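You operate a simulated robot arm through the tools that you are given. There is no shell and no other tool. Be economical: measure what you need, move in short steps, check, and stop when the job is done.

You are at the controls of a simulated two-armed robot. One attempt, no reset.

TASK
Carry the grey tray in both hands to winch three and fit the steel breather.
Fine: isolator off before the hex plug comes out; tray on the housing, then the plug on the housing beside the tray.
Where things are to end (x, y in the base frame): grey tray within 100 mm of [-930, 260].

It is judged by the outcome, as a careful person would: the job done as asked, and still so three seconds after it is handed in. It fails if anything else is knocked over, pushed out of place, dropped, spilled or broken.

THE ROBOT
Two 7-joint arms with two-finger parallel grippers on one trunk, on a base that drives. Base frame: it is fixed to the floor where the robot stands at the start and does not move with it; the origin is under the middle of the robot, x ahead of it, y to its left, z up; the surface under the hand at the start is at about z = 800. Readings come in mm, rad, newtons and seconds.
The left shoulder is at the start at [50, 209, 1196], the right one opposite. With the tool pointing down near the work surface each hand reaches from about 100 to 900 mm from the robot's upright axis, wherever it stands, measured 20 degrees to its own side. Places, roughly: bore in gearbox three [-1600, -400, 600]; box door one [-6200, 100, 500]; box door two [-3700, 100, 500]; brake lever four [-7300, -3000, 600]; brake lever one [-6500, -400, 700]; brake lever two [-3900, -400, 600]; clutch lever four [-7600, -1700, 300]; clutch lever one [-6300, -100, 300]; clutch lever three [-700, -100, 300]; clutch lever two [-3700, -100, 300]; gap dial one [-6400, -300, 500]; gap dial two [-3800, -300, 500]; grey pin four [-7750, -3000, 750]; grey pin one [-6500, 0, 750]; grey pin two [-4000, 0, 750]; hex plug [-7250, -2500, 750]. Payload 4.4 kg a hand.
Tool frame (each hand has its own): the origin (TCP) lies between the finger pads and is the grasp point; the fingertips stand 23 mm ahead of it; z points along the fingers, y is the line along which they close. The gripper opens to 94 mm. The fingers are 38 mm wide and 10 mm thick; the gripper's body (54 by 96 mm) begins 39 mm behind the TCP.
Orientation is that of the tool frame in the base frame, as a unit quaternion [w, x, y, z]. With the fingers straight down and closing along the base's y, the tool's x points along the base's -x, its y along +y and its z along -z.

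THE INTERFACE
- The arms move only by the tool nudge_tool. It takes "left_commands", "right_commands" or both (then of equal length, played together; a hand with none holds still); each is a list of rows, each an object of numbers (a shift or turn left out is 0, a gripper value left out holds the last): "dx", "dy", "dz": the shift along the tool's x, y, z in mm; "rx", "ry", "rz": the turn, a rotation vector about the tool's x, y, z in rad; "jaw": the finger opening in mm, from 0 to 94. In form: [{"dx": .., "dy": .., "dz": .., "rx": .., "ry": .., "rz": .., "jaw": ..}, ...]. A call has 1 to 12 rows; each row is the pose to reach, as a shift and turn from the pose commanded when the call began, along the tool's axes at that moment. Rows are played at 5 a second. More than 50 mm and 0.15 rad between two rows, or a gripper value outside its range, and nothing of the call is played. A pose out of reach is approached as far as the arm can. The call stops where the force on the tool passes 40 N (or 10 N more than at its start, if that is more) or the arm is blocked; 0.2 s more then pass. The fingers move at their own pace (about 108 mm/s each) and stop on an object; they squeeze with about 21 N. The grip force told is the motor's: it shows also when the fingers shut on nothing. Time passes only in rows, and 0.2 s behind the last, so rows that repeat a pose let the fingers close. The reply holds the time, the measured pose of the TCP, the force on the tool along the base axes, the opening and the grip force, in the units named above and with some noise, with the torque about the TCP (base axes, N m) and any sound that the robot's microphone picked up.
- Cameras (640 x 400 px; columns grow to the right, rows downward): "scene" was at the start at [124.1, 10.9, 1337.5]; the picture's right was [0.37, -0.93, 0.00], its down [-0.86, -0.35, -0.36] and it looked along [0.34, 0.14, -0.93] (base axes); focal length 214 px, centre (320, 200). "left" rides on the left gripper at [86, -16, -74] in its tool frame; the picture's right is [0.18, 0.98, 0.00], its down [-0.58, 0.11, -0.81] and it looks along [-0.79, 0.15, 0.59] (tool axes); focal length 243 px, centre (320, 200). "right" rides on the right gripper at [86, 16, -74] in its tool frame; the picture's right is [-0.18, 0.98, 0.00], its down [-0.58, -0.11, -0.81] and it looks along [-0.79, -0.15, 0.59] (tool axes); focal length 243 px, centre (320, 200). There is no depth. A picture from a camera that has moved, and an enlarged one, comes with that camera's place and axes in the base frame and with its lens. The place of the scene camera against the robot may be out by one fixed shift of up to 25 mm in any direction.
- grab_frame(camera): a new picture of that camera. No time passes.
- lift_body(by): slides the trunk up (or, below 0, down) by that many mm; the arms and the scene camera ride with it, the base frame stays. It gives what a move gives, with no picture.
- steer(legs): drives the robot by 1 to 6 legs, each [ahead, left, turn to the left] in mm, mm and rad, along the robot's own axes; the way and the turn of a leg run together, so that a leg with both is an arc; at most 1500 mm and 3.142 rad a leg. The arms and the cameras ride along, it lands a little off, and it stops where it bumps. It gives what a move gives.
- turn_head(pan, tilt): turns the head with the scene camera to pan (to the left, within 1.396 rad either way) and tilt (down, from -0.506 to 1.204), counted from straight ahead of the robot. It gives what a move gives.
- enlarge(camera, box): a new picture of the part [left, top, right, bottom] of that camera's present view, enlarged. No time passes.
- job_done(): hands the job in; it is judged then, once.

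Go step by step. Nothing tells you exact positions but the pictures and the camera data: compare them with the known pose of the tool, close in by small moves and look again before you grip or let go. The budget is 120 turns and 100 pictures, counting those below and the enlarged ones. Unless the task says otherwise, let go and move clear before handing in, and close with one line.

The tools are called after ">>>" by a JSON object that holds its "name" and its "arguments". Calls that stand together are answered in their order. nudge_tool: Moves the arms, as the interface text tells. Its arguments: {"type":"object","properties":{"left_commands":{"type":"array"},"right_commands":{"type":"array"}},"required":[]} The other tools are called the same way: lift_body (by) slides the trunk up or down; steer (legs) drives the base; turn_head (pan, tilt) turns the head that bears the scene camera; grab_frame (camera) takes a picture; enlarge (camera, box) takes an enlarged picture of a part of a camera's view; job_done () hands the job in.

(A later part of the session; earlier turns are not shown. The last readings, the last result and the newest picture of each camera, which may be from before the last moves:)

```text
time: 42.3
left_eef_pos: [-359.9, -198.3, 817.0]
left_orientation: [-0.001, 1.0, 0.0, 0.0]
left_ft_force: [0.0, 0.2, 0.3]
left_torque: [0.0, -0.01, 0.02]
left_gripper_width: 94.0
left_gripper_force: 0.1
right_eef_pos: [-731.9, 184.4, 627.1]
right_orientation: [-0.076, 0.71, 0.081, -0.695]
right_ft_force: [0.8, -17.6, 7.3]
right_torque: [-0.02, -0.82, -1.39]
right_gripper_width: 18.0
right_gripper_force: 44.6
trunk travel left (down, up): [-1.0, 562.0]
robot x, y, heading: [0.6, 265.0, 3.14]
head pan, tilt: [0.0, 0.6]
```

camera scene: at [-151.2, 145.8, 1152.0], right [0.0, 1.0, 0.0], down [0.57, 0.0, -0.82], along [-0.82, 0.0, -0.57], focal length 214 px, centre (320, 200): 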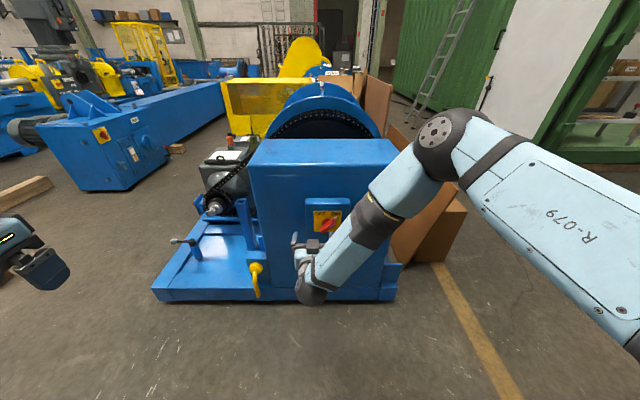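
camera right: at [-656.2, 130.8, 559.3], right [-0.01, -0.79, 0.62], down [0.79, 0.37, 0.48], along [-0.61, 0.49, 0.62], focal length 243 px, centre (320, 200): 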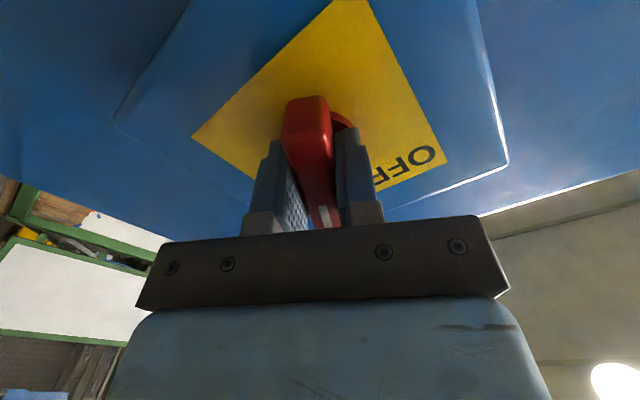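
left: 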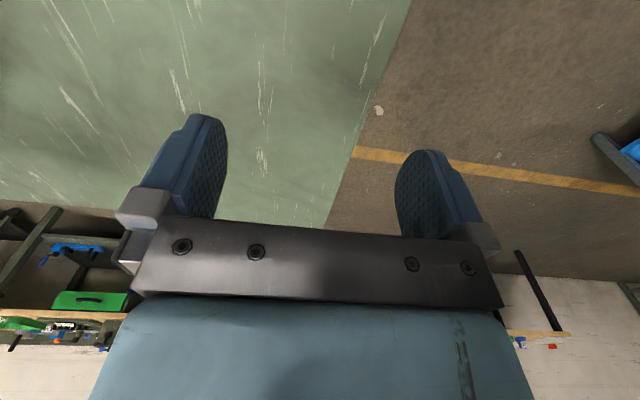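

>>> {"name": "nudge_tool", "arguments": {"right_commands": [{"rz": -0.1}, {"rz": -0.2}, {"rz": -0.3}, {"rz": -0.4}, {"rz": -0.5}, {"rz": -0.58}]}}

>>> {"name": "enlarge", "arguments": {"camera": "scene", "box": [240, 160, 400, 260]}}

>>> {"name": "grab_frame", "arguments": {"camera": "right"}}

```text
time: 43.7
left_eef_pos: [-360.5, -198.9, 815.6]
left_orientation: [-0.001, 1.0, 0.0, 0.0]
left_ft_force: [-0.2, 0.5, -0.4]
left_torque: [-0.01, -0.01, -0.03]
left_gripper_width: 93.9
left_gripper_force: 0.1
right_eef_pos: [-731.4, 183.7, 626.5]
right_orientation: [-0.271, 0.657, 0.28, -0.645]
right_ft_force: [-3.7, -33.0, 1.6]
right_torque: [-1.09, 0.34, -1.2]
right_gripper_width: 18.1
right_gripper_force: 44.6
trunk travel left (down, up): [-1.0, 562.0]
robot x, y, heading: [-1.6, 267.4, 3.14]
head pan, tilt: [0.0, 0.6]
```

```text
4.00 times, centred on (320, 210) of scene
camera zoom: at [-150.6, 252.6, 1108.0], right [0.0, 1.0, 0.0], down [0.57, 0.0, -0.82], along [-0.82, 0.0, -0.57], focal length 858 px, centre (320, 160)
```

zoom: 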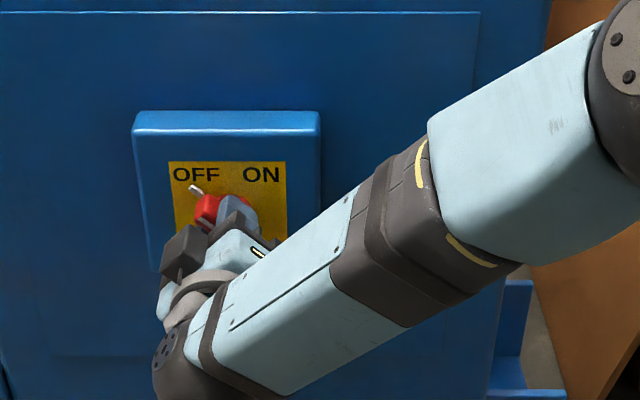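

```text
67 pictures are left
camera right: at [-656.6, 234.2, 556.3], right [0.02, -0.82, -0.58], down [0.8, -0.34, 0.5], along [-0.6, -0.47, 0.65], focal length 243 px, centre (320, 200)
```

right: 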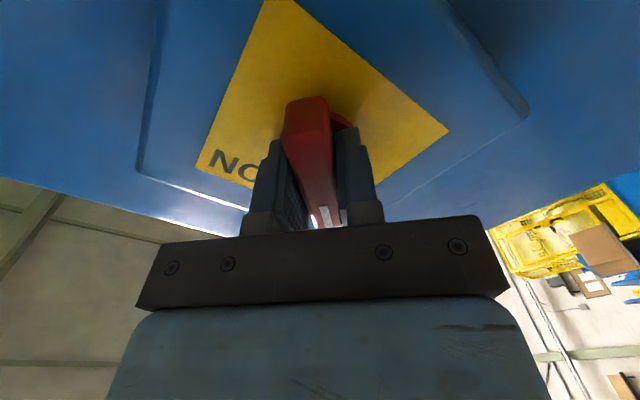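

The pointer now stands at OFF. Release, retreat straight back and verify.

>>> {"name": "nudge_tool", "arguments": {"right_commands": [{"jaw": 60}, {"jaw": 94}, {"dz": -20}, {"dz": -50}, {"dz": -90}, {"dz": -110}]}}

>>> {"name": "grab_frame", "arguments": {"camera": "right"}}

```text
time: 45.1
left_eef_pos: [-359.7, -198.1, 816.4]
left_orientation: [0.0, 1.0, -0.001, 0.001]
left_ft_force: [-0.1, 0.4, 0.5]
left_torque: [0.0, 0.02, -0.02]
left_gripper_width: 94.0
left_gripper_force: 0.0
right_eef_pos: [-623.1, 190.0, 627.5]
right_orientation: [-0.271, 0.657, 0.281, -0.645]
right_ft_force: [-0.6, -0.4, 0.5]
right_torque: [-0.04, 0.03, -0.02]
right_gripper_width: 94.0
right_gripper_force: 0.1
trunk travel left (down, up): [-1.0, 562.0]
robot x, y, heading: [0.9, 264.4, 3.143]
head pan, tilt: [0.0, 0.6]
```

```text
66 pictures are left
camera right: at [-547.0, 240.0, 558.0], right [0.02, -0.82, -0.58], down [0.8, -0.34, 0.5], along [-0.6, -0.47, 0.65], focal length 243 px, centre (320, 200)
```

right: 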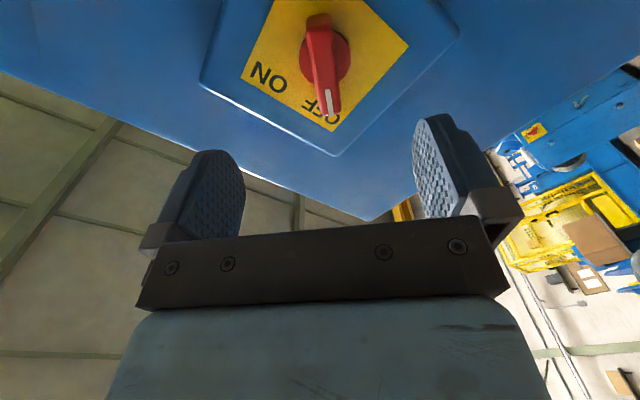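

Isolator is OFF. Raise the trunk and return the right hand to fingers-down.

>>> {"name": "lift_body", "arguments": {"by": 275}}

>>> {"name": "nudge_tool", "arguments": {"right_commands": [{"rz": 0.131}, {"rz": 0.262}, {"rz": 0.393}, {"rz": 0.524}, {"rz": 0.655}, {"rz": 0.785}]}}

>>> {"name": "nudge_tool", "arguments": {"right_commands": [{"ry": 0.131, "dy": -15}, {"ry": 0.262, "dy": -30}, {"ry": 0.393, "dy": -45}, {"ry": 0.524, "dy": -60}, {"ry": 0.655, "dy": -75}, {"ry": 0.785, "dy": -90}, {"ry": 0.916, "dy": -105}, {"ry": 1.047, "dy": -120}, {"ry": 1.178, "dy": -135}, {"ry": 1.309, "dy": -150}, {"ry": 1.44, "dy": -165}, {"ry": 1.571, "dy": -180}]}}

```text
time: 47.9
left_eef_pos: [-361.3, -198.2, 1091.8]
left_orientation: [0.0, 1.0, -0.001, 0.0]
left_ft_force: [-0.6, -0.2, 0.2]
left_torque: [0.01, -0.01, 0.01]
left_gripper_width: 93.9
left_gripper_force: 0.1
right_eef_pos: [-622.4, 189.5, 902.4]
right_orientation: [-0.271, 0.658, 0.28, -0.645]
right_ft_force: [-0.4, 0.0, 0.5]
right_torque: [0.02, 0.03, 0.01]
right_gripper_width: 94.0
right_gripper_force: 0.0
trunk travel left (down, up): [-276.0, 287.0]
robot x, y, heading: [2.8, 264.6, 3.137]
head pan, tilt: [0.0, 0.6]
```

```text
time: 49.3
left_eef_pos: [-360.6, -197.9, 1091.2]
left_orientation: [0.0, 1.0, -0.001, 0.0]
left_ft_force: [0.5, -0.2, -0.7]
left_torque: [0.02, -0.01, 0.04]
left_gripper_width: 94.1
left_gripper_force: 0.0
right_eef_pos: [-622.1, 189.5, 902.4]
right_orientation: [-0.003, 0.714, 0.006, -0.7]
right_ft_force: [-0.1, -1.2, -1.0]
right_torque: [0.01, 0.0, -0.05]
right_gripper_width: 94.2
right_gripper_force: 0.0
trunk travel left (down, up): [-276.0, 287.0]
robot x, y, heading: [0.2, 265.0, 3.14]
head pan, tilt: [0.0, 0.6]
```

```text
time: 51.9
left_eef_pos: [-361.4, -197.3, 1092.4]
left_orientation: [0.0, 1.0, -0.001, 0.001]
left_ft_force: [-0.3, 0.2, 0.3]
left_torque: [-0.01, 0.02, -0.03]
left_gripper_width: 94.3
left_gripper_force: 0.0
right_eef_pos: [-622.1, 369.4, 906.4]
right_orientation: [-0.008, 1.0, 0.002, 0.013]
right_ft_force: [0.1, 0.9, -0.1]
right_torque: [-0.01, -0.01, -0.01]
right_gripper_width: 93.8
right_gripper_force: 0.1
trunk travel left (down, up): [-276.0, 287.0]
robot x, y, heading: [3.1, 262.4, 3.141]
head pan, tilt: [0.0, 0.6]
```

Right hand is down-pointing again. Raise it, then drive back to face the tray on the bench.

>>> {"name": "nudge_tool", "arguments": {"right_commands": [{"dz": -50, "dx": 40}, {"dz": -100, "dx": 80}, {"dz": -150, "dx": 120}, {"dz": -200, "dx": 160}]}}

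>>> {"name": "steer", "arguments": {"legs": [[105, 0, 0], [0, 0, 3.14], [0, -450, 0], [70, 0, 0]]}}

>>> {"name": "turn_head", "arguments": {"pan": 0, "tilt": 1.0}}

>>> {"name": "grab_frame", "arguments": {"camera": "scene"}}

```text
refused: row 1 steps farther than a row can; nothing moved
```

```text
time: 65.0
left_eef_pos: [325.0, 297.4, 1091.6]
left_orientation: [-0.001, -0.009, 1.0, 0.0]
left_ft_force: [0.0, 0.1, -0.4]
left_torque: [0.03, 0.01, -0.01]
left_gripper_width: 93.9
left_gripper_force: 0.0
right_eef_pos: [597.4, -263.4, 905.2]
right_orientation: [-0.011, -0.011, 1.0, -0.008]
right_ft_force: [0.5, 0.5, -1.2]
right_torque: [0.02, 0.03, 0.0]
right_gripper_width: 93.8
right_gripper_force: 0.0
trunk travel left (down, up): [-276.0, 287.0]
robot x, y, heading: [-29.1, -171.9, 0.019]
head pan, tilt: [0.0, 0.6]
```

```text
time: 65.9
left_eef_pos: [325.2, 298.0, 1090.8]
left_orientation: [0.0, -0.008, 1.0, 0.0]
left_ft_force: [-0.1, 0.3, 0.0]
left_torque: [0.03, 0.0, -0.02]
left_gripper_width: 93.9
left_gripper_force: 0.1
right_eef_pos: [598.0, -264.5, 907.3]
right_orientation: [-0.01, -0.011, 1.0, -0.007]
right_ft_force: [0.4, -0.7, 0.3]
right_torque: [-0.05, -0.02, -0.02]
right_gripper_width: 94.0
right_gripper_force: 0.0
trunk travel left (down, up): [-276.0, 287.0]
robot x, y, heading: [-33.7, -168.8, 0.015]
head pan, tilt: [0.0, 1.0]
```

```text
65 pictures are left
camera scene: at [114.4, -178.6, 1351.1], right [0.02, -1.0, 0.0], down [-0.84, -0.01, -0.54], along [0.54, 0.01, -0.84], focal length 214 px, centre (320, 200)
```

scene: 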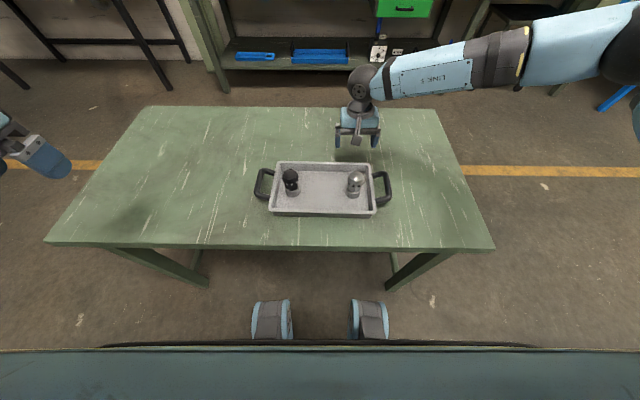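

The tray sits undisturbed; handles at about [493,-8] and [488,-375]. I'll lift the right hand and bring both hands above the handles.

>>> {"name": "nudge_tool", "arguments": {"right_commands": [{"dz": -35}, {"dz": -70}, {"dz": -95}, {"dz": -95, "dy": -30, "dx": 25}, {"dz": -95, "dy": -60, "dx": 50}, {"dz": -95, "dy": -90, "dx": 80}, {"dz": -95, "dy": -111, "dx": 108}, {"dz": -95, "dy": -111, "dx": 108}], "left_commands": [{"dx": -21, "dy": -38}, {"dx": -42, "dy": -76}, {"dx": -63, "dy": -114}, {"dx": -84, "dy": -152}, {"dx": -105, "dy": -190, "dz": 20}, {"dx": -126, "dy": -228, "dz": 40}, {"dx": -147, "dy": -266, "dz": 60}, {"dx": -168, "dy": -303, "dz": 80}]}}

>>> {"name": "grab_frame", "arguments": {"camera": "right"}}

>>> {"name": "grab_frame", "arguments": {"camera": "left"}}

```text
time: 67.7
left_eef_pos: [502.2, -0.1, 1012.8]
left_orientation: [0.0, -0.009, 1.0, -0.001]
left_ft_force: [2.0, -0.4, -1.4]
left_torque: [-0.02, 0.02, 0.01]
left_gripper_width: 94.0
left_gripper_force: 0.1
left hand out of reach, approached as far as the arm can: row 8
right_eef_pos: [494.3, -378.3, 1004.7]
right_orientation: [-0.011, -0.013, 1.0, -0.008]
right_ft_force: [0.0, 0.4, -0.3]
right_torque: [-0.01, 0.0, -0.01]
right_gripper_width: 94.1
right_gripper_force: 0.0
trunk travel left (down, up): [-276.0, 287.0]
robot x, y, heading: [-29.4, -169.1, 0.016]
head pan, tilt: [0.0, 1.0]
```

```text
64 pictures are left
camera right: at [410.1, -362.9, 1082.2], right [0.16, 0.99, -0.02], down [0.6, -0.08, 0.79], along [0.78, -0.14, -0.61], focal length 243 px, centre (320, 200)
```

right: 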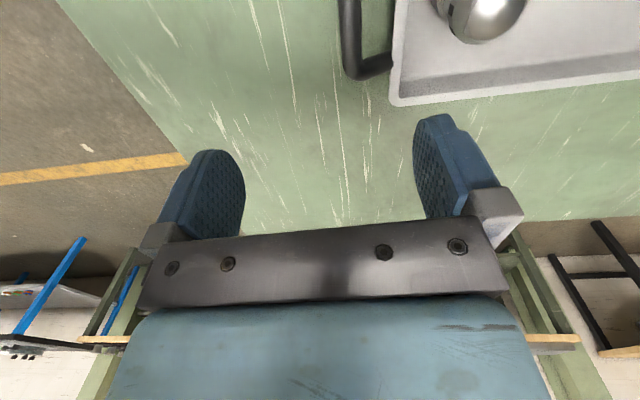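

```text
63 pictures are left
camera left: at [415.2, -18.0, 1086.9], right [-0.2, 0.98, 0.0], down [0.58, 0.12, 0.81], along [0.79, 0.16, -0.59], focal length 243 px, centre (320, 200)
```

left: 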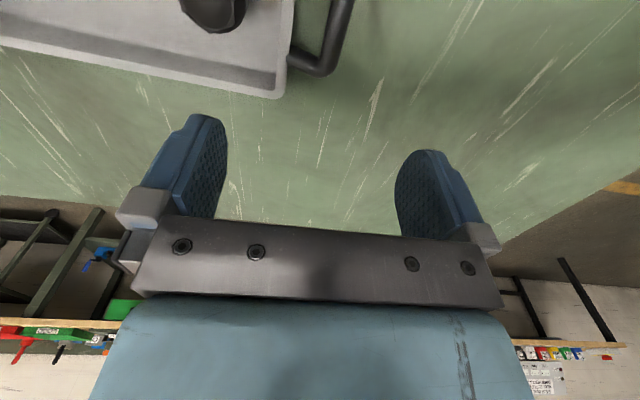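

Hand views place the outer handle bars at y≈12 (left) and y≈-354 (right), x≈487. Move over them, narrow the jaws and descend partly.

>>> {"name": "nudge_tool", "arguments": {"right_commands": [{"dx": 4, "dy": 12, "dz": 20, "jaw": 38}, {"dx": 7, "dy": 24, "dz": 45, "jaw": 38}, {"dx": 7, "dy": 24, "dz": 75, "jaw": 38}], "left_commands": [{"dx": 8, "dy": 6, "dz": 25, "jaw": 38}, {"dx": 15, "dy": 12, "dz": 50, "jaw": 38}, {"dx": 15, "dy": 12, "dz": 83, "jaw": 38}]}}

>>> {"name": "grab_frame", "arguments": {"camera": "right"}}

>>> {"name": "grab_frame", "arguments": {"camera": "left"}}

>>> {"name": "enlarge", "arguments": {"camera": "scene", "box": [224, 135, 424, 260]}}

```text
time: 68.5
left_eef_pos: [475.7, 30.2, 944.5]
left_orientation: [0.0, -0.01, 1.0, -0.001]
left_ft_force: [-0.1, -0.6, 0.4]
left_torque: [-0.02, 0.02, 0.0]
left_gripper_width: 38.1
left_gripper_force: 0.0
left hand out of reach, approached as far as the arm can: row 2, 3
right_eef_pos: [486.2, -354.6, 929.2]
right_orientation: [-0.01, -0.012, 1.0, -0.008]
right_ft_force: [0.5, -0.3, -0.4]
right_torque: [-0.01, 0.0, -0.01]
right_gripper_width: 38.0
right_gripper_force: 0.0
trunk travel left (down, up): [-276.0, 287.0]
robot x, y, heading: [-28.0, -168.4, 0.017]
head pan, tilt: [0.0, 1.0]
```

```text
62 pictures are left
camera right: at [400.8, -339.7, 1006.0], right [0.16, 0.99, -0.02], down [0.6, -0.08, 0.8], along [0.78, -0.14, -0.61], focal length 243 px, centre (320, 200)
```

right: 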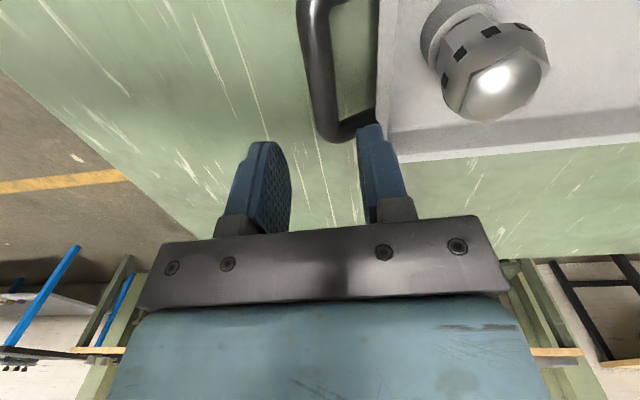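

```text
61 pictures are left
camera left: at [388.5, 11.1, 1018.3], right [-0.2, 0.98, 0.0], down [0.58, 0.12, 0.81], along [0.79, 0.16, -0.59], focal length 243 px, centre (320, 200)
```

left: 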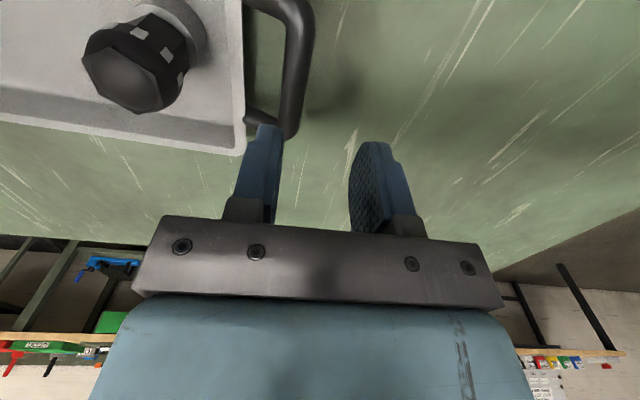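

```text
3.20 times, centred on (324, 198) of scene
camera zoom: at [115.0, -178.9, 1351.1], right [0.02, -1.0, 0.0], down [-0.84, -0.01, -0.54], along [0.54, 0.01, -0.84], focal length 686 px, centre (307, 208)
```

zoom: 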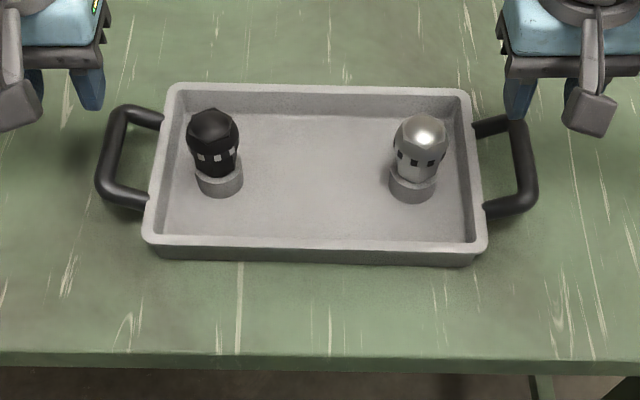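

Handles: right bar y≈-355, left bar y≈10, z≈847, x centre ≈478. The left arm is at its limit, so I'll lower the trunk while raising the hands, then re-align.

>>> {"name": "nudge_tool", "arguments": {"right_commands": [{"dz": -35, "dx": 4}, {"dz": -60, "dx": 8}], "left_commands": [{"dz": -35}, {"dz": -60}]}}

>>> {"name": "lift_body", "arguments": {"by": -110}}

>>> {"name": "nudge_tool", "arguments": {"left_commands": [{"dy": -10}, {"dy": -20}, {"dy": -20}]}}

```text
time: 69.1
left_eef_pos: [475.8, 31.1, 1002.4]
left_orientation: [-0.001, -0.009, 1.0, 0.0]
left_ft_force: [-0.3, -0.3, 2.2]
left_torque: [0.0, -0.02, 0.0]
left_gripper_width: 38.0
left_gripper_force: 0.0
right_eef_pos: [475.3, -354.6, 990.3]
right_orientation: [-0.011, -0.012, 1.0, -0.008]
right_ft_force: [0.0, 0.2, -0.1]
right_torque: [-0.03, 0.01, 0.02]
right_gripper_width: 37.9
right_gripper_force: 0.0
trunk travel left (down, up): [-276.0, 287.0]
robot x, y, heading: [-28.5, -172.8, 0.022]
head pan, tilt: [0.0, 1.0]
```

```text
time: 70.5
left_eef_pos: [476.8, 31.8, 893.3]
left_orientation: [0.0, -0.009, 1.0, 0.0]
left_ft_force: [-1.1, 0.4, -0.1]
left_torque: [0.03, -0.06, 0.0]
left_gripper_width: 38.1
left_gripper_force: 0.1
right_eef_pos: [475.0, -355.1, 878.8]
right_orientation: [-0.011, -0.011, 1.0, -0.007]
right_ft_force: [0.9, -0.1, 0.0]
right_torque: [-0.02, 0.0, 0.01]
right_gripper_width: 38.2
right_gripper_force: 0.1
trunk travel left (down, up): [-166.0, 397.0]
robot x, y, heading: [-28.9, -172.1, 0.015]
head pan, tilt: [0.0, 1.0]
```

```text
time: 71.3
left_eef_pos: [478.7, 11.2, 892.9]
left_orientation: [0.0, -0.009, 1.0, 0.0]
left_ft_force: [-0.7, 0.1, 0.3]
left_torque: [0.05, -0.03, -0.01]
left_gripper_width: 38.0
left_gripper_force: 0.1
right_eef_pos: [476.5, -354.4, 879.1]
right_orientation: [-0.01, -0.012, 1.0, -0.008]
right_ft_force: [1.0, -0.2, 0.1]
right_torque: [-0.03, -0.01, -0.01]
right_gripper_width: 38.0
right_gripper_force: 0.2
trunk travel left (down, up): [-166.0, 397.0]
robot x, y, heading: [-24.3, -171.5, 0.02]
head pan, tilt: [0.0, 1.0]
```

Left reached it. Check alignment with both hand cameras before descending around the bars.

>>> {"name": "grab_frame", "arguments": {"camera": "right"}}

>>> {"name": "grab_frame", "arguments": {"camera": "left"}}

```text
59 pictures are left
camera right: at [390.7, -340.0, 956.3], right [0.16, 0.99, -0.02], down [0.6, -0.08, 0.8], along [0.78, -0.14, -0.61], focal length 243 px, centre (320, 200)
```

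right: 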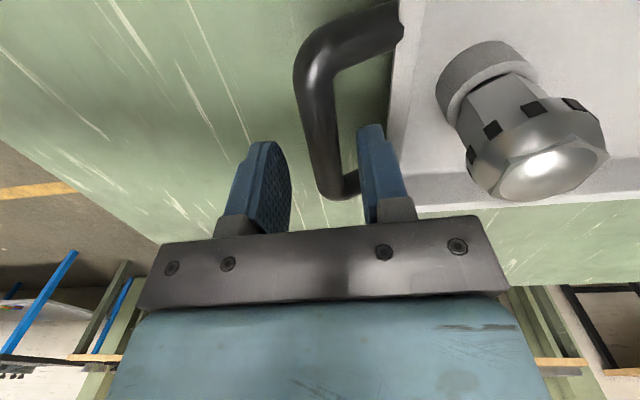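

```text
58 pictures are left
camera left: at [390.9, -8.0, 966.9], right [-0.2, 0.98, 0.0], down [0.58, 0.12, 0.81], along [0.79, 0.16, -0.59], focal length 243 px, centre (320, 200)
```

left: 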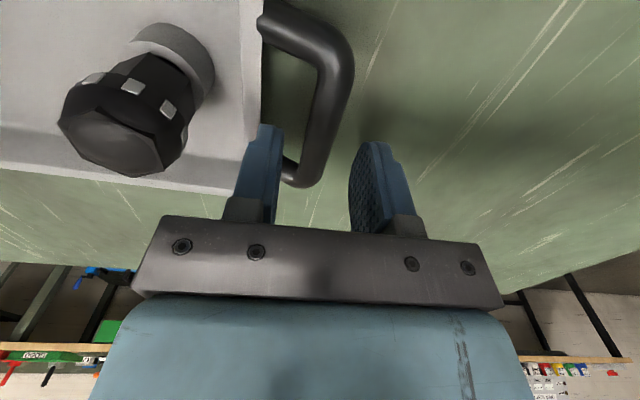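

Both bars lie between the fingers, centred. Descend and close on both.

>>> {"name": "nudge_tool", "arguments": {"right_commands": [{"dz": 10}, {"dz": 22}, {"dz": 32}, {"dz": 32}], "left_commands": [{"dz": 15}, {"dz": 31}, {"dz": 46}, {"dz": 46}]}}

>>> {"name": "nudge_tool", "arguments": {"right_commands": [{"jaw": 20}, {"jaw": 5}, {"jaw": 5}], "left_commands": [{"jaw": 20}, {"jaw": 5}, {"jaw": 5}]}}

>>> {"name": "grab_frame", "arguments": {"camera": "left"}}

>>> {"name": "enlarge", "arguments": {"camera": "scene", "box": [224, 135, 424, 260]}}

```text
time: 72.3
left_eef_pos: [474.9, 19.2, 850.4]
left_orientation: [0.0, -0.009, 1.0, -0.002]
left_ft_force: [-0.4, 0.9, -0.4]
left_torque: [0.01, 0.01, -0.01]
left_gripper_width: 37.7
left_gripper_force: 0.1
left hand out of reach, approached as far as the arm can: row 3, 4
right_eef_pos: [475.2, -354.1, 848.1]
right_orientation: [-0.011, -0.011, 1.0, -0.008]
right_ft_force: [0.7, -0.6, -0.1]
right_torque: [0.0, 0.04, -0.01]
right_gripper_width: 37.8
right_gripper_force: 0.1
trunk travel left (down, up): [-166.0, 397.0]
robot x, y, heading: [-28.5, -170.5, 0.018]
head pan, tilt: [0.0, 1.0]
```

```text
time: 73.1
left_eef_pos: [472.9, 13.7, 851.3]
left_orientation: [-0.001, -0.005, 1.0, -0.005]
left_ft_force: [-2.9, -25.7, 0.0]
left_torque: [0.02, -0.01, -0.58]
left_gripper_width: 17.8
left_gripper_force: 14.4
right_eef_pos: [475.6, -350.2, 848.7]
right_orientation: [-0.01, -0.014, 1.0, -0.004]
right_ft_force: [3.3, 25.4, 0.2]
right_torque: [-0.03, 0.03, -0.68]
right_gripper_width: 19.7
right_gripper_force: 17.2
trunk travel left (down, up): [-166.0, 397.0]
robot x, y, heading: [-25.0, -171.7, 0.019]
head pan, tilt: [0.0, 1.0]
stopped in row 3 (right hand): the force on the tool passed its limit at 41 N (the readings are from after the stop); the commanded pose is now the measured one
```

```text
57 pictures are left
camera left: at [385.6, -3.5, 925.7], right [-0.19, 0.98, -0.01], down [0.58, 0.12, 0.8], along [0.79, 0.15, -0.59], focal length 243 px, centre (320, 200)
```

left: 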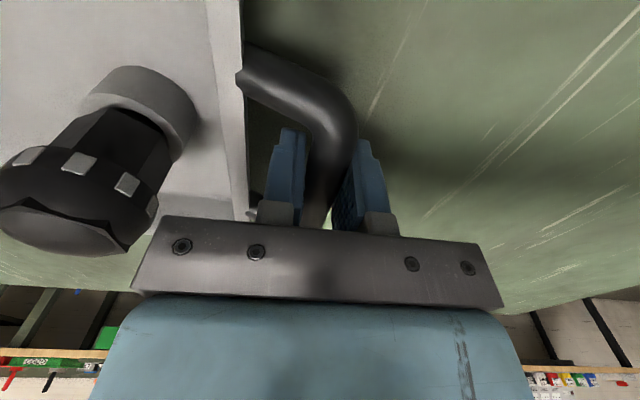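

```text
3.20 times, centred on (324, 198) of scene
camera zoom: at [115.1, -178.6, 1240.8], right [0.02, -1.0, 0.0], down [-0.84, -0.01, -0.54], along [0.54, 0.01, -0.84], focal length 686 px, centre (307, 208)
```

zoom: 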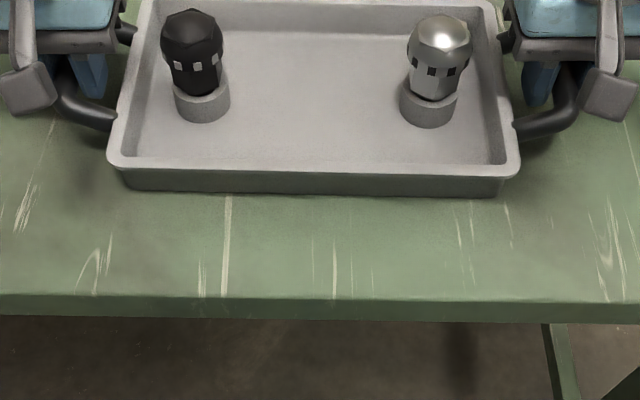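

Both handles gripped. Let things settle and check the internal force.

>>> {"name": "nudge_tool", "arguments": {"right_commands": [{"dy": 1, "jaw": 5}, {"dy": 1, "jaw": 5}, {"dy": 1, "jaw": 5}], "left_commands": [{"dy": -2, "jaw": 5}, {"dy": -2, "jaw": 5}, {"dy": -2, "jaw": 5}]}}

```text
time: 73.9
left_eef_pos: [473.1, 15.5, 851.9]
left_orientation: [-0.001, -0.004, 1.0, -0.006]
left_ft_force: [-3.9, -4.1, -0.8]
left_torque: [-0.02, -0.32, -0.68]
left_gripper_width: 17.8
left_gripper_force: 20.9
right_eef_pos: [474.5, -349.8, 849.6]
right_orientation: [-0.011, -0.014, 1.0, -0.003]
right_ft_force: [4.0, 4.2, -0.3]
right_torque: [0.04, 0.18, -0.82]
right_gripper_width: 19.2
right_gripper_force: 20.9
trunk travel left (down, up): [-166.0, 397.0]
robot x, y, heading: [-28.2, -175.5, 0.018]
head pan, tilt: [0.0, 1.0]
stopped in row 3 (left hand): the force on the tool passed its limit at 41 N (the readings are from after the stop); the commanded pose is now the measured one
```

Forces are relaxed. Lift the tray with the trunk so the arms stay fixed relative to each other.

>>> {"name": "lift_body", "arguments": {"by": 60}}

>>> {"name": "grab_frame", "arguments": {"camera": "scene"}}

```text
time: 74.9
left_eef_pos: [474.5, 15.2, 911.1]
left_orientation: [-0.001, -0.006, 1.0, -0.005]
left_ft_force: [-3.9, -7.7, -6.4]
left_torque: [0.03, 0.33, -0.86]
left_gripper_width: 17.5
left_gripper_force: 21.4
right_eef_pos: [475.6, -349.7, 908.0]
right_orientation: [-0.011, -0.014, 1.0, -0.004]
right_ft_force: [5.2, 8.2, -6.1]
right_torque: [-0.01, -0.25, -0.86]
right_gripper_width: 19.8
right_gripper_force: 21.4
trunk travel left (down, up): [-226.0, 337.0]
robot x, y, heading: [-29.5, -168.5, 0.014]
head pan, tilt: [0.0, 1.0]
```

```text
55 pictures are left
camera scene: at [115.7, -178.6, 1300.8], right [0.02, -1.0, 0.0], down [-0.84, -0.01, -0.54], along [0.54, 0.01, -0.84], focal length 214 px, centre (320, 200)
```

scene: 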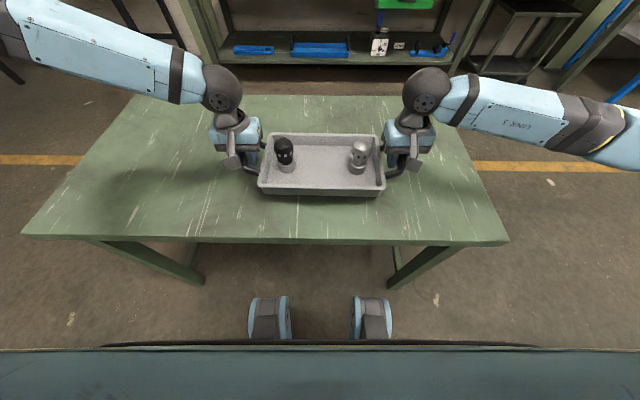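

Tray lifted cleanly (~12 N). To leave room between my base and the winch, I'll extend both arms forward together while over the bench.

>>> {"name": "nudge_tool", "arguments": {"right_commands": [{"dx": -15}, {"dx": -30}, {"dx": -45}, {"dx": -60}, {"dx": -60}], "left_commands": [{"dx": -15}, {"dx": -30}, {"dx": -45}, {"dx": -60}, {"dx": -60}]}}

```text
time: 75.5
left_eef_pos: [493.8, 18.1, 916.3]
left_orientation: [0.0, -0.006, 1.0, -0.009]
left_ft_force: [-1.4, -5.7, -5.5]
left_torque: [-0.04, -0.04, 0.6]
left_gripper_width: 17.8
left_gripper_force: 20.5
left hand out of reach, approached as far as the arm can: row 1, 2
right_eef_pos: [499.6, -345.1, 908.8]
right_orientation: [-0.012, -0.016, 1.0, -0.001]
right_ft_force: [0.6, 5.6, -5.9]
right_torque: [0.02, 0.12, -0.92]
right_gripper_width: 19.3
right_gripper_force: 21.5
trunk travel left (down, up): [-226.0, 337.0]
robot x, y, heading: [-26.6, -170.7, 0.015]
head pan, tilt: [0.0, 1.0]
stopped in row 2 (left hand): the force on the tool passed its limit at 43 N (the readings are from after the stop); the commanded pose is now the measured one
```

The left arm is limited inward/forward. Shift the tray leftward relative to the robot, then try forward again in small steps.

>>> {"name": "nudge_tool", "arguments": {"right_commands": [{"dy": 12}, {"dy": 24}, {"dy": 36}, {"dy": 48}, {"dy": 60}, {"dy": 60}], "left_commands": [{"dy": 12}, {"dy": 24}, {"dy": 36}, {"dy": 48}, {"dy": 60}, {"dy": 60}]}}

>>> {"name": "nudge_tool", "arguments": {"right_commands": [{"dx": -12}, {"dx": -24}, {"dx": -36}, {"dx": -48}, {"dx": -60}, {"dx": -60}], "left_commands": [{"dx": -12}, {"dx": -24}, {"dx": -36}, {"dx": -48}, {"dx": -60}, {"dx": -60}]}}

```text
time: 76.8
left_eef_pos: [491.2, 78.3, 916.1]
left_orientation: [0.0, -0.006, 1.0, -0.008]
left_ft_force: [0.8, -14.9, -6.1]
left_torque: [-0.04, 0.14, 0.85]
left_gripper_width: 17.7
left_gripper_force: 20.8
right_eef_pos: [498.1, -286.6, 908.5]
right_orientation: [-0.011, -0.017, 1.0, -0.001]
right_ft_force: [-0.9, 14.6, -5.8]
right_torque: [-0.02, -0.04, -0.76]
right_gripper_width: 19.1
right_gripper_force: 20.8
trunk travel left (down, up): [-226.0, 337.0]
robot x, y, heading: [-26.1, -169.1, 0.017]
head pan, tilt: [0.0, 1.0]
```

```text
time: 78.2
left_eef_pos: [552.3, 80.9, 915.4]
left_orientation: [0.001, -0.006, 1.0, -0.008]
left_ft_force: [-0.4, -1.2, -5.5]
left_torque: [-0.02, -0.12, 0.44]
left_gripper_width: 17.5
left_gripper_force: 20.7
right_eef_pos: [556.6, -284.1, 905.5]
right_orientation: [-0.01, -0.016, 1.0, -0.002]
right_ft_force: [0.0, 2.3, -5.8]
right_torque: [0.04, 0.16, -0.8]
right_gripper_width: 19.2
right_gripper_force: 21.5
trunk travel left (down, up): [-226.0, 337.0]
robot x, y, heading: [-28.3, -169.4, 0.02]
head pan, tilt: [0.0, 1.0]
```

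Works well now. Extend another 48 mm and level the hands.

>>> {"name": "nudge_tool", "arguments": {"right_commands": [{"dx": -12, "dz": -2}, {"dx": -24, "dz": -4}, {"dx": -36, "dz": -6}, {"dx": -48, "dz": -8}, {"dx": -48, "dz": -8}], "left_commands": [{"dx": -12}, {"dx": -24}, {"dx": -36}, {"dx": -48}, {"dx": -48}]}}

>>> {"name": "lift_body", "arguments": {"by": 60}}

>>> {"name": "grab_frame", "arguments": {"camera": "scene"}}

```text
time: 79.5
left_eef_pos: [593.0, 84.3, 921.0]
left_orientation: [0.0, -0.005, 1.0, -0.009]
left_ft_force: [0.2, -4.7, -5.8]
left_torque: [0.02, -0.45, 0.84]
left_gripper_width: 18.5
left_gripper_force: 20.8
left hand out of reach, approached as far as the arm can: row 4, 5
right_eef_pos: [606.3, -279.1, 915.3]
right_orientation: [-0.01, -0.017, 1.0, 0.0]
right_ft_force: [-0.8, 5.4, -5.8]
right_torque: [0.04, 0.43, -0.76]
right_gripper_width: 18.9
right_gripper_force: 20.8
trunk travel left (down, up): [-226.0, 337.0]
robot x, y, heading: [-25.2, -169.5, 0.014]
head pan, tilt: [0.0, 1.0]
```

```text
time: 80.5
left_eef_pos: [593.3, 84.1, 979.7]
left_orientation: [0.001, -0.004, 1.0, -0.008]
left_ft_force: [1.0, -19.5, -6.0]
left_torque: [-0.03, -0.1, 0.8]
left_gripper_width: 18.2
left_gripper_force: 21.8
right_eef_pos: [605.3, -279.9, 974.0]
right_orientation: [-0.011, -0.018, 1.0, 0.0]
right_ft_force: [0.2, 19.2, -5.5]
right_torque: [0.02, 0.16, -0.77]
right_gripper_width: 18.6
right_gripper_force: 21.1
trunk travel left (down, up): [-286.0, 277.0]
robot x, y, heading: [-29.0, -171.2, 0.017]
head pan, tilt: [0.0, 1.0]
```

```text
54 pictures are left
camera scene: at [116.0, -178.4, 1360.8], right [0.02, -1.0, 0.0], down [-0.84, -0.01, -0.54], along [0.54, 0.01, -0.84], focal length 214 px, centre (320, 200)
```

scene: 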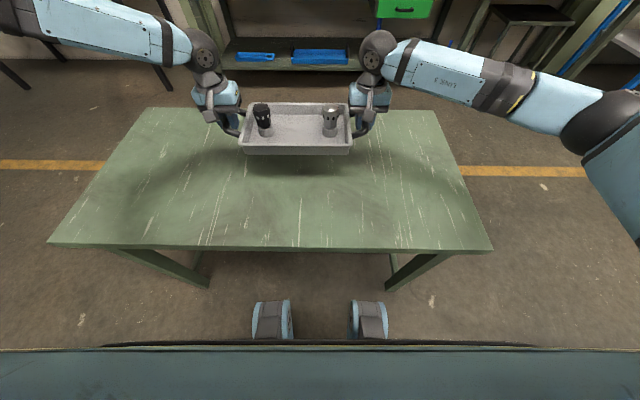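

Tray centre is ≈628 ahead, 62 left of the robot. Back off and turn toward winch three.

>>> {"name": "steer", "arguments": {"legs": [[-100, 0, 0], [0, 0, 1.56], [0, 0, 1.56]]}}

>>> {"name": "grab_frame", "arguments": {"camera": "scene"}}

```text
time: 83.4
left_eef_pos: [244.1, 386.2, 979.4]
left_orientation: [0.004, -0.296, 0.955, -0.01]
left_ft_force: [0.2, -1.8, -5.7]
left_torque: [0.01, -0.18, 0.81]
left_gripper_width: 18.2
left_gripper_force: 20.8
right_eef_pos: [460.3, 91.2, 973.4]
right_orientation: [-0.01, -0.306, 0.952, -0.006]
right_ft_force: [-2.2, 3.3, -6.4]
right_torque: [-0.16, 0.06, -0.87]
right_gripper_width: 18.7
right_gripper_force: 21.0
trunk travel left (down, up): [-286.0, 277.0]
robot x, y, heading: [-126.6, -170.9, 0.613]
head pan, tilt: [0.0, 1.0]
stopped in leg 2: the force on the tool passed its limit at 40 N (the readings are from after the stop); the commanded pose is now the measured one
```

```text
53 pictures are left
camera scene: at [-11.1, -101.5, 1360.9], right [0.57, -0.82, 0.0], down [-0.69, -0.48, -0.54], along [0.44, 0.31, -0.84], focal length 214 px, centre (320, 200)
```

scene: 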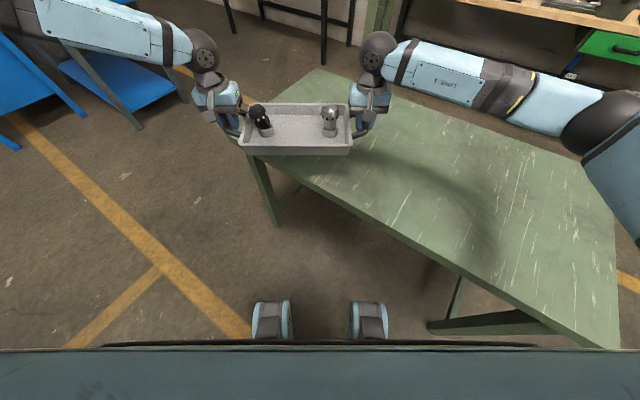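

The move stopped from built-up internal force, now relaxed. Check the tray contents and continue turning in smaller legs.

>>> {"name": "enlarge", "arguments": {"camera": "scene", "box": [216, 70, 376, 170]}}

>>> {"name": "steer", "arguments": {"legs": [[0, 0, 0.4], [0, 0, 0.4], [0, 0, 0.4], [0, 0, 0.4], [0, 0, 0.4], [0, 0, 0.4]]}}

>>> {"name": "enlarge", "arguments": {"camera": "scene", "box": [216, 70, 376, 170]}}

```text
4.00 times, centred on (296, 120) of scene
camera zoom: at [-11.1, -101.5, 1360.9], right [0.57, -0.82, 0.0], down [-0.69, -0.48, -0.54], along [0.44, 0.31, -0.84], focal length 858 px, centre (416, 520)
```

zoom: 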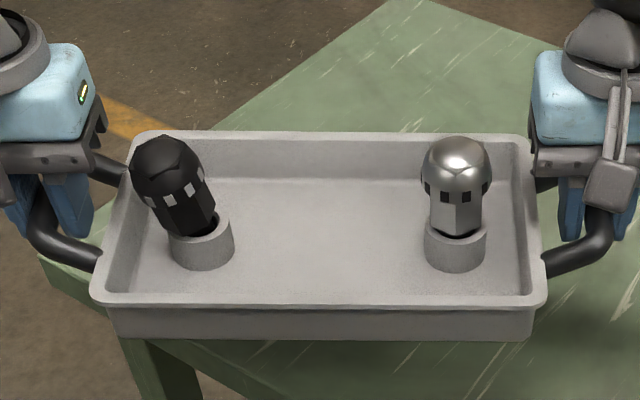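

```text
time: 91.0
left_eef_pos: [-779.5, -322.5, 981.5]
left_orientation: [-0.01, 0.997, -0.077, 0.0]
left_ft_force: [1.1, 4.3, -5.8]
left_torque: [-0.02, -0.01, 0.82]
left_gripper_width: 18.6
left_gripper_force: 20.9
right_eef_pos: [-735.1, 37.3, 973.2]
right_orientation: [0.0, 0.998, -0.065, 0.011]
right_ft_force: [-1.4, -5.2, -6.0]
right_torque: [-0.01, -0.05, -0.81]
right_gripper_width: 18.7
right_gripper_force: 21.1
trunk travel left (down, up): [-286.0, 277.0]
robot x, y, heading: [-125.2, -170.7, 2.993]
head pan, tilt: [0.0, 1.0]
```

```text
4.00 times, centred on (296, 120) of scene
camera zoom: at [-259.2, -163.4, 1360.9], right [0.14, 0.99, 0.0], down [0.83, -0.12, -0.54], along [-0.53, 0.08, -0.84], focal length 858 px, centre (416, 520)
```

zoom: 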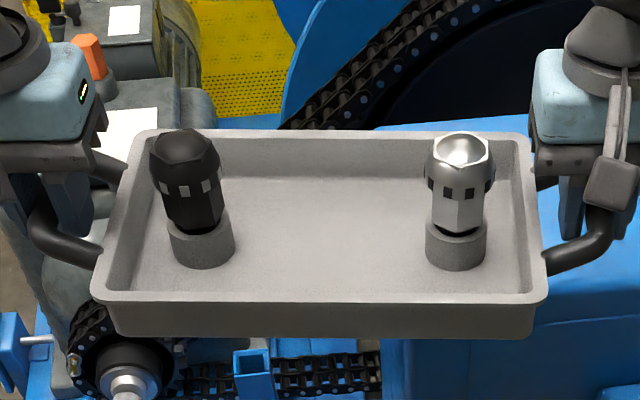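

Contents are fine (loose in their sockets). Finish the turn and slide right in gentle legs to line up with the housing.

>>> {"name": "steer", "arguments": {"legs": [[0, 0, 0.147], [0, -160, 0], [0, -160, 0], [0, -160, 0]]}}

>>> {"name": "grab_frame", "arguments": {"camera": "scene"}}

```text
time: 96.9
left_eef_pos: [-751.5, 54.2, 981.4]
left_orientation: [-0.008, 1.0, -0.005, -0.001]
left_ft_force: [-0.5, 2.8, -5.6]
left_torque: [-0.01, -0.04, 0.81]
left_gripper_width: 18.5
left_gripper_force: 21.0
right_eef_pos: [-758.7, 419.8, 974.0]
right_orientation: [-0.001, 1.0, 0.007, 0.012]
right_ft_force: [0.0, -2.7, -6.0]
right_torque: [-0.01, -0.08, -0.81]
right_gripper_width: 18.8
right_gripper_force: 21.1
trunk travel left (down, up): [-286.0, 277.0]
robot x, y, heading: [-127.5, 299.8, 3.143]
head pan, tilt: [0.0, 1.0]
```

```text
50 pictures are left
camera scene: at [-260.4, 288.5, 1360.9], right [0.0, 1.0, 0.0], down [0.84, 0.0, -0.54], along [-0.54, 0.0, -0.84], focal length 214 px, centre (320, 200)
```

scene: 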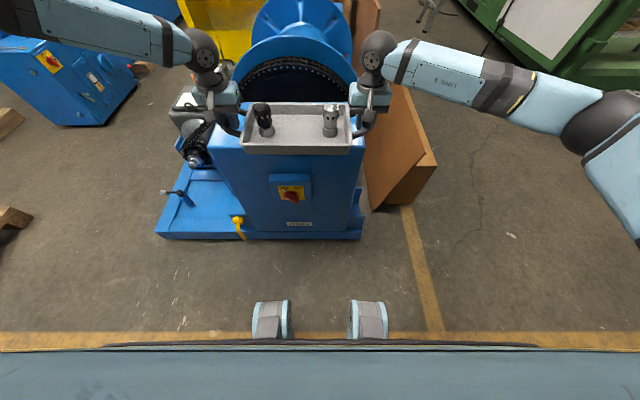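

Aligned: tray at [-755, 237]. Drive ahead ~178 to bring it over the housing top.

>>> {"name": "steer", "arguments": {"legs": [[90, 0, 0], [88, 0, 0]]}}

>>> {"name": "grab_frame", "arguments": {"camera": "scene"}}

>>> {"name": "grab_frame", "arguments": {"camera": "left"}}

```text
time: 98.7
left_eef_pos: [-928.5, 54.1, 980.1]
left_orientation: [-0.009, 1.0, -0.004, 0.0]
left_ft_force: [0.1, 2.2, -5.5]
left_torque: [0.01, -0.02, 0.76]
left_gripper_width: 18.6
left_gripper_force: 20.9
right_eef_pos: [-935.3, 417.0, 972.7]
right_orientation: [0.0, 1.0, 0.009, 0.011]
right_ft_force: [0.3, -2.0, -5.5]
right_torque: [0.04, -0.07, -0.8]
right_gripper_width: 18.6
right_gripper_force: 20.9
trunk travel left (down, up): [-286.0, 277.0]
robot x, y, heading: [-302.8, 294.1, -3.137]
head pan, tilt: [0.0, 1.0]
```

```text
49 pictures are left
camera scene: at [-438.4, 287.9, 1360.8], right [0.0, 1.0, 0.0], down [0.84, 0.0, -0.54], along [-0.54, 0.0, -0.84], focal length 214 px, centre (320, 200)
```

scene: 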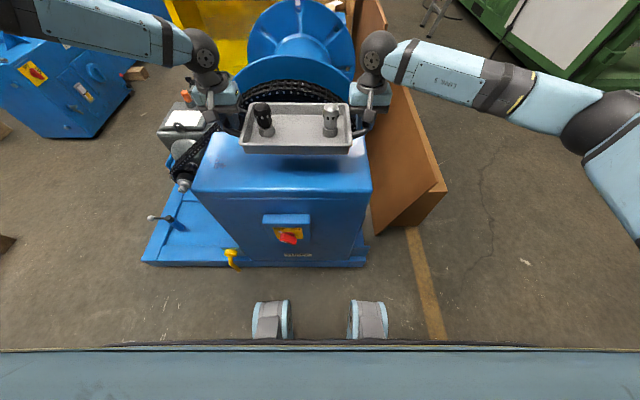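

```text
48 pictures are left
camera left: at [-843.5, 66.7, 1054.8], right [0.18, -0.98, -0.02], down [-0.58, -0.12, 0.8], along [-0.79, -0.13, -0.59], focal length 243 px, centre (320, 200)
```

left: 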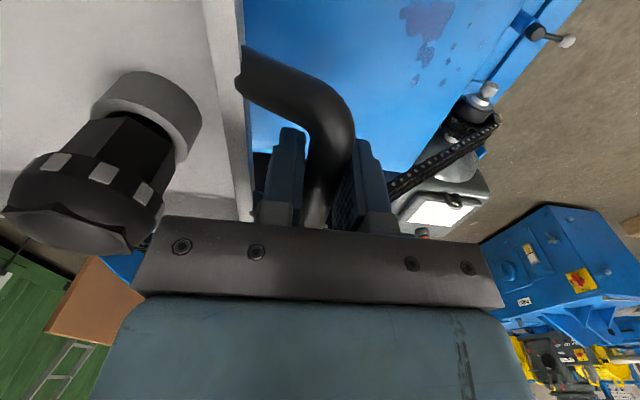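

Tray is centred over the housing top (x −819…−1073, y −85…455). Level the hands and lower with the trunk.

>>> {"name": "nudge_tool", "arguments": {"left_commands": [{"dz": 3}, {"dz": 5}], "right_commands": [{}, {}]}}

>>> {"name": "lift_body", "arguments": {"by": -75}}

>>> {"name": "grab_frame", "arguments": {"camera": "scene"}}

```text
time: 99.3
left_eef_pos: [-927.3, 52.1, 977.1]
left_orientation: [-0.01, 1.0, -0.004, -0.002]
left_ft_force: [-1.4, 14.1, -6.6]
left_torque: [0.08, -0.35, 0.83]
left_gripper_width: 18.8
left_gripper_force: 21.3
left hand out of reach, approached as far as the arm can: row 2
right_eef_pos: [-936.7, 416.1, 975.0]
right_orientation: [0.0, 1.0, 0.01, 0.011]
right_ft_force: [1.1, -13.4, -5.7]
right_torque: [0.09, 0.25, -0.8]
right_gripper_width: 18.6
right_gripper_force: 21.1
trunk travel left (down, up): [-286.0, 277.0]
robot x, y, heading: [-304.2, 298.1, -3.14]
head pan, tilt: [0.0, 1.0]
```

```text
time: 100.4
left_eef_pos: [-927.2, 52.0, 902.1]
left_orientation: [-0.01, 1.0, -0.004, -0.001]
left_ft_force: [-1.5, 26.5, -6.1]
left_torque: [0.08, -0.02, 0.77]
left_gripper_width: 18.6
left_gripper_force: 20.9
right_eef_pos: [-935.3, 416.8, 898.4]
right_orientation: [0.0, 1.0, 0.01, 0.01]
right_ft_force: [0.7, -25.7, -5.5]
right_torque: [0.04, -0.06, -0.83]
right_gripper_width: 18.5
right_gripper_force: 20.7
trunk travel left (down, up): [-211.0, 352.0]
robot x, y, heading: [-305.0, 298.0, -3.142]
head pan, tilt: [0.0, 1.0]
```

```text
47 pictures are left
camera scene: at [-437.3, 287.9, 1286.0], right [0.0, 1.0, 0.0], down [0.84, 0.0, -0.54], along [-0.54, 0.0, -0.84], focal length 214 px, centre (320, 200)
```

scene: 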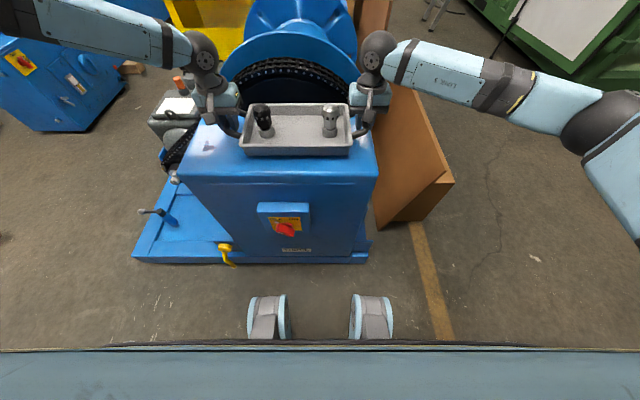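

Relieve the internal pull, then lower in small steps to contact.

>>> {"name": "nudge_tool", "arguments": {"right_commands": [{"dy": 1.5}, {"dy": 1.5}], "left_commands": [{}, {}]}}

>>> {"name": "lift_body", "arguments": {"by": -18}}

>>> {"name": "lift_body", "arguments": {"by": -8}}

```text
time: 101.0
left_eef_pos: [-926.8, 52.5, 901.2]
left_orientation: [-0.01, 1.0, -0.003, -0.001]
left_ft_force: [-1.0, 23.9, -6.1]
left_torque: [0.05, 0.04, 0.83]
left_gripper_width: 18.5
left_gripper_force: 21.2
right_eef_pos: [-936.2, 416.7, 899.8]
right_orientation: [-0.001, 1.0, 0.008, 0.011]
right_ft_force: [0.2, -22.6, -5.1]
right_torque: [0.02, -0.13, -0.79]
right_gripper_width: 18.4
right_gripper_force: 21.5
trunk travel left (down, up): [-211.0, 352.0]
robot x, y, heading: [-304.5, 298.8, -3.141]
head pan, tilt: [0.0, 1.0]
```

```text
time: 101.7
left_eef_pos: [-925.7, 51.7, 887.8]
left_orientation: [-0.01, 1.0, -0.002, -0.005]
left_ft_force: [-4.3, 18.4, 14.6]
left_torque: [0.03, -0.14, 0.81]
left_gripper_width: 19.1
left_gripper_force: 21.4
right_eef_pos: [-933.9, 415.4, 886.1]
right_orientation: [0.0, 1.0, 0.009, 0.008]
right_ft_force: [-3.9, -19.9, 15.4]
right_torque: [0.06, -0.12, -0.81]
right_gripper_width: 18.4
right_gripper_force: 20.6
trunk travel left (down, up): [-193.0, 370.0]
robot x, y, heading: [-302.3, 297.5, -3.136]
head pan, tilt: [0.0, 1.0]
```

```text
time: 102.2
left_eef_pos: [-924.2, 52.4, 878.8]
left_orientation: [-0.009, 1.0, -0.004, -0.003]
left_ft_force: [0.2, 18.1, 14.6]
left_torque: [-0.18, -0.05, 0.82]
left_gripper_width: 18.9
left_gripper_force: 20.7
right_eef_pos: [-933.6, 416.0, 875.3]
right_orientation: [-0.002, 1.0, 0.009, 0.008]
right_ft_force: [1.6, -20.7, 11.9]
right_torque: [0.22, 0.1, -0.81]
right_gripper_width: 18.6
right_gripper_force: 21.2
trunk travel left (down, up): [-185.0, 378.0]
robot x, y, heading: [-306.4, 302.6, -3.145]
head pan, tilt: [0.0, 1.0]
```

Tray is resting on the housing. Open both grippers to 38 mm together, then raise.

>>> {"name": "nudge_tool", "arguments": {"right_commands": [{"jaw": 26}, {"jaw": 36}, {"jaw": 36}], "left_commands": [{"jaw": 26}, {"jaw": 36}, {"jaw": 36}]}}

>>> {"name": "grab_frame", "arguments": {"camera": "left"}}

>>> {"name": "grab_frame", "arguments": {"camera": "right"}}

```text
time: 103.0
left_eef_pos: [-925.7, 51.2, 876.8]
left_orientation: [-0.01, 1.0, -0.003, -0.001]
left_ft_force: [-0.5, 0.7, -0.7]
left_torque: [0.0, 0.02, 0.02]
left_gripper_width: 36.0
left_gripper_force: 0.1
right_eef_pos: [-934.3, 416.4, 873.4]
right_orientation: [-0.001, 1.0, 0.009, 0.011]
right_ft_force: [0.2, -0.2, -0.3]
right_torque: [0.02, 0.0, 0.02]
right_gripper_width: 35.7
right_gripper_force: 0.1
trunk travel left (down, up): [-185.0, 378.0]
robot x, y, heading: [-306.4, 298.7, -3.141]
head pan, tilt: [0.0, 1.0]
```

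```text
46 pictures are left
camera left: at [-840.3, 64.7, 951.0], right [0.18, -0.98, -0.02], down [-0.58, -0.12, 0.81], along [-0.8, -0.13, -0.59], focal length 243 px, centre (320, 200)
```

left: 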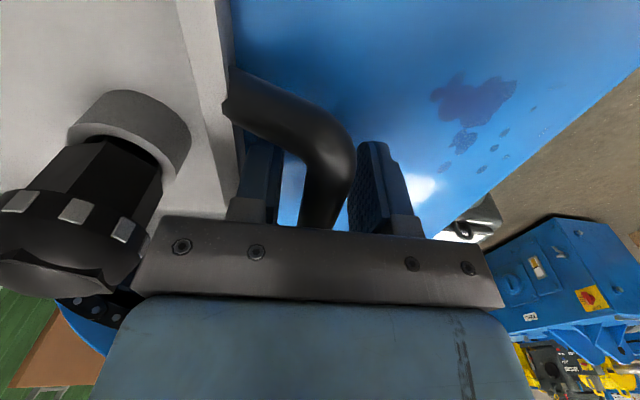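

```text
45 pictures are left
camera right: at [-849.9, 401.0, 950.1], right [-0.17, -0.99, -0.01], down [-0.6, 0.1, 0.79], along [-0.78, 0.14, -0.61], focal length 243 px, centre (320, 200)
```

right: 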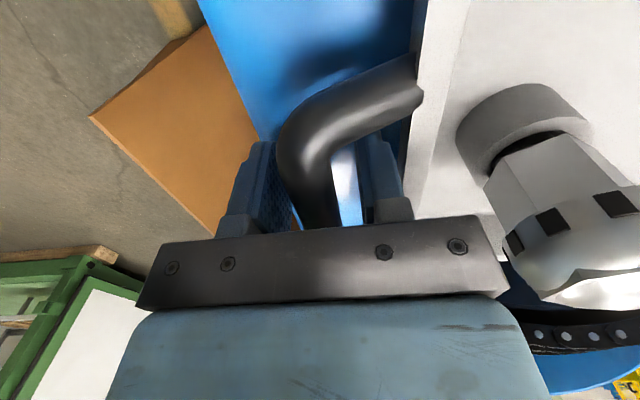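

Both hands are free of the handles. Raise straight up with the trunk and verify the tray stays put.

>>> {"name": "lift_body", "arguments": {"by": 120}}

>>> {"name": "grab_frame", "arguments": {"camera": "scene"}}

```text
time: 104.5
left_eef_pos: [-927.2, 52.1, 997.8]
left_orientation: [-0.01, 1.0, -0.004, -0.001]
left_ft_force: [0.1, 0.4, -0.5]
left_torque: [-0.01, -0.01, -0.02]
left_gripper_width: 35.9
left_gripper_force: 0.1
right_eef_pos: [-936.2, 416.2, 992.7]
right_orientation: [0.0, 1.0, 0.009, 0.01]
right_ft_force: [-0.1, 0.5, -0.8]
right_torque: [-0.03, -0.01, 0.01]
right_gripper_width: 35.9
right_gripper_force: 0.0
trunk travel left (down, up): [-305.0, 258.0]
robot x, y, heading: [-303.0, 297.9, -3.137]
head pan, tilt: [0.0, 1.0]
```

```text
44 pictures are left
camera scene: at [-436.9, 288.0, 1380.0], right [0.0, 1.0, 0.0], down [0.84, 0.0, -0.54], along [-0.54, 0.0, -0.84], focal length 214 px, centre (320, 200)
```

scene: 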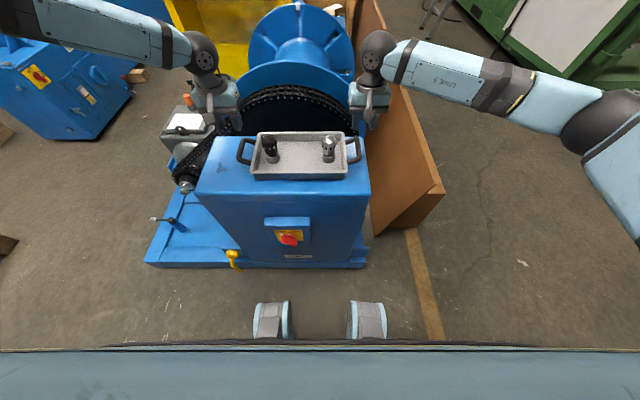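

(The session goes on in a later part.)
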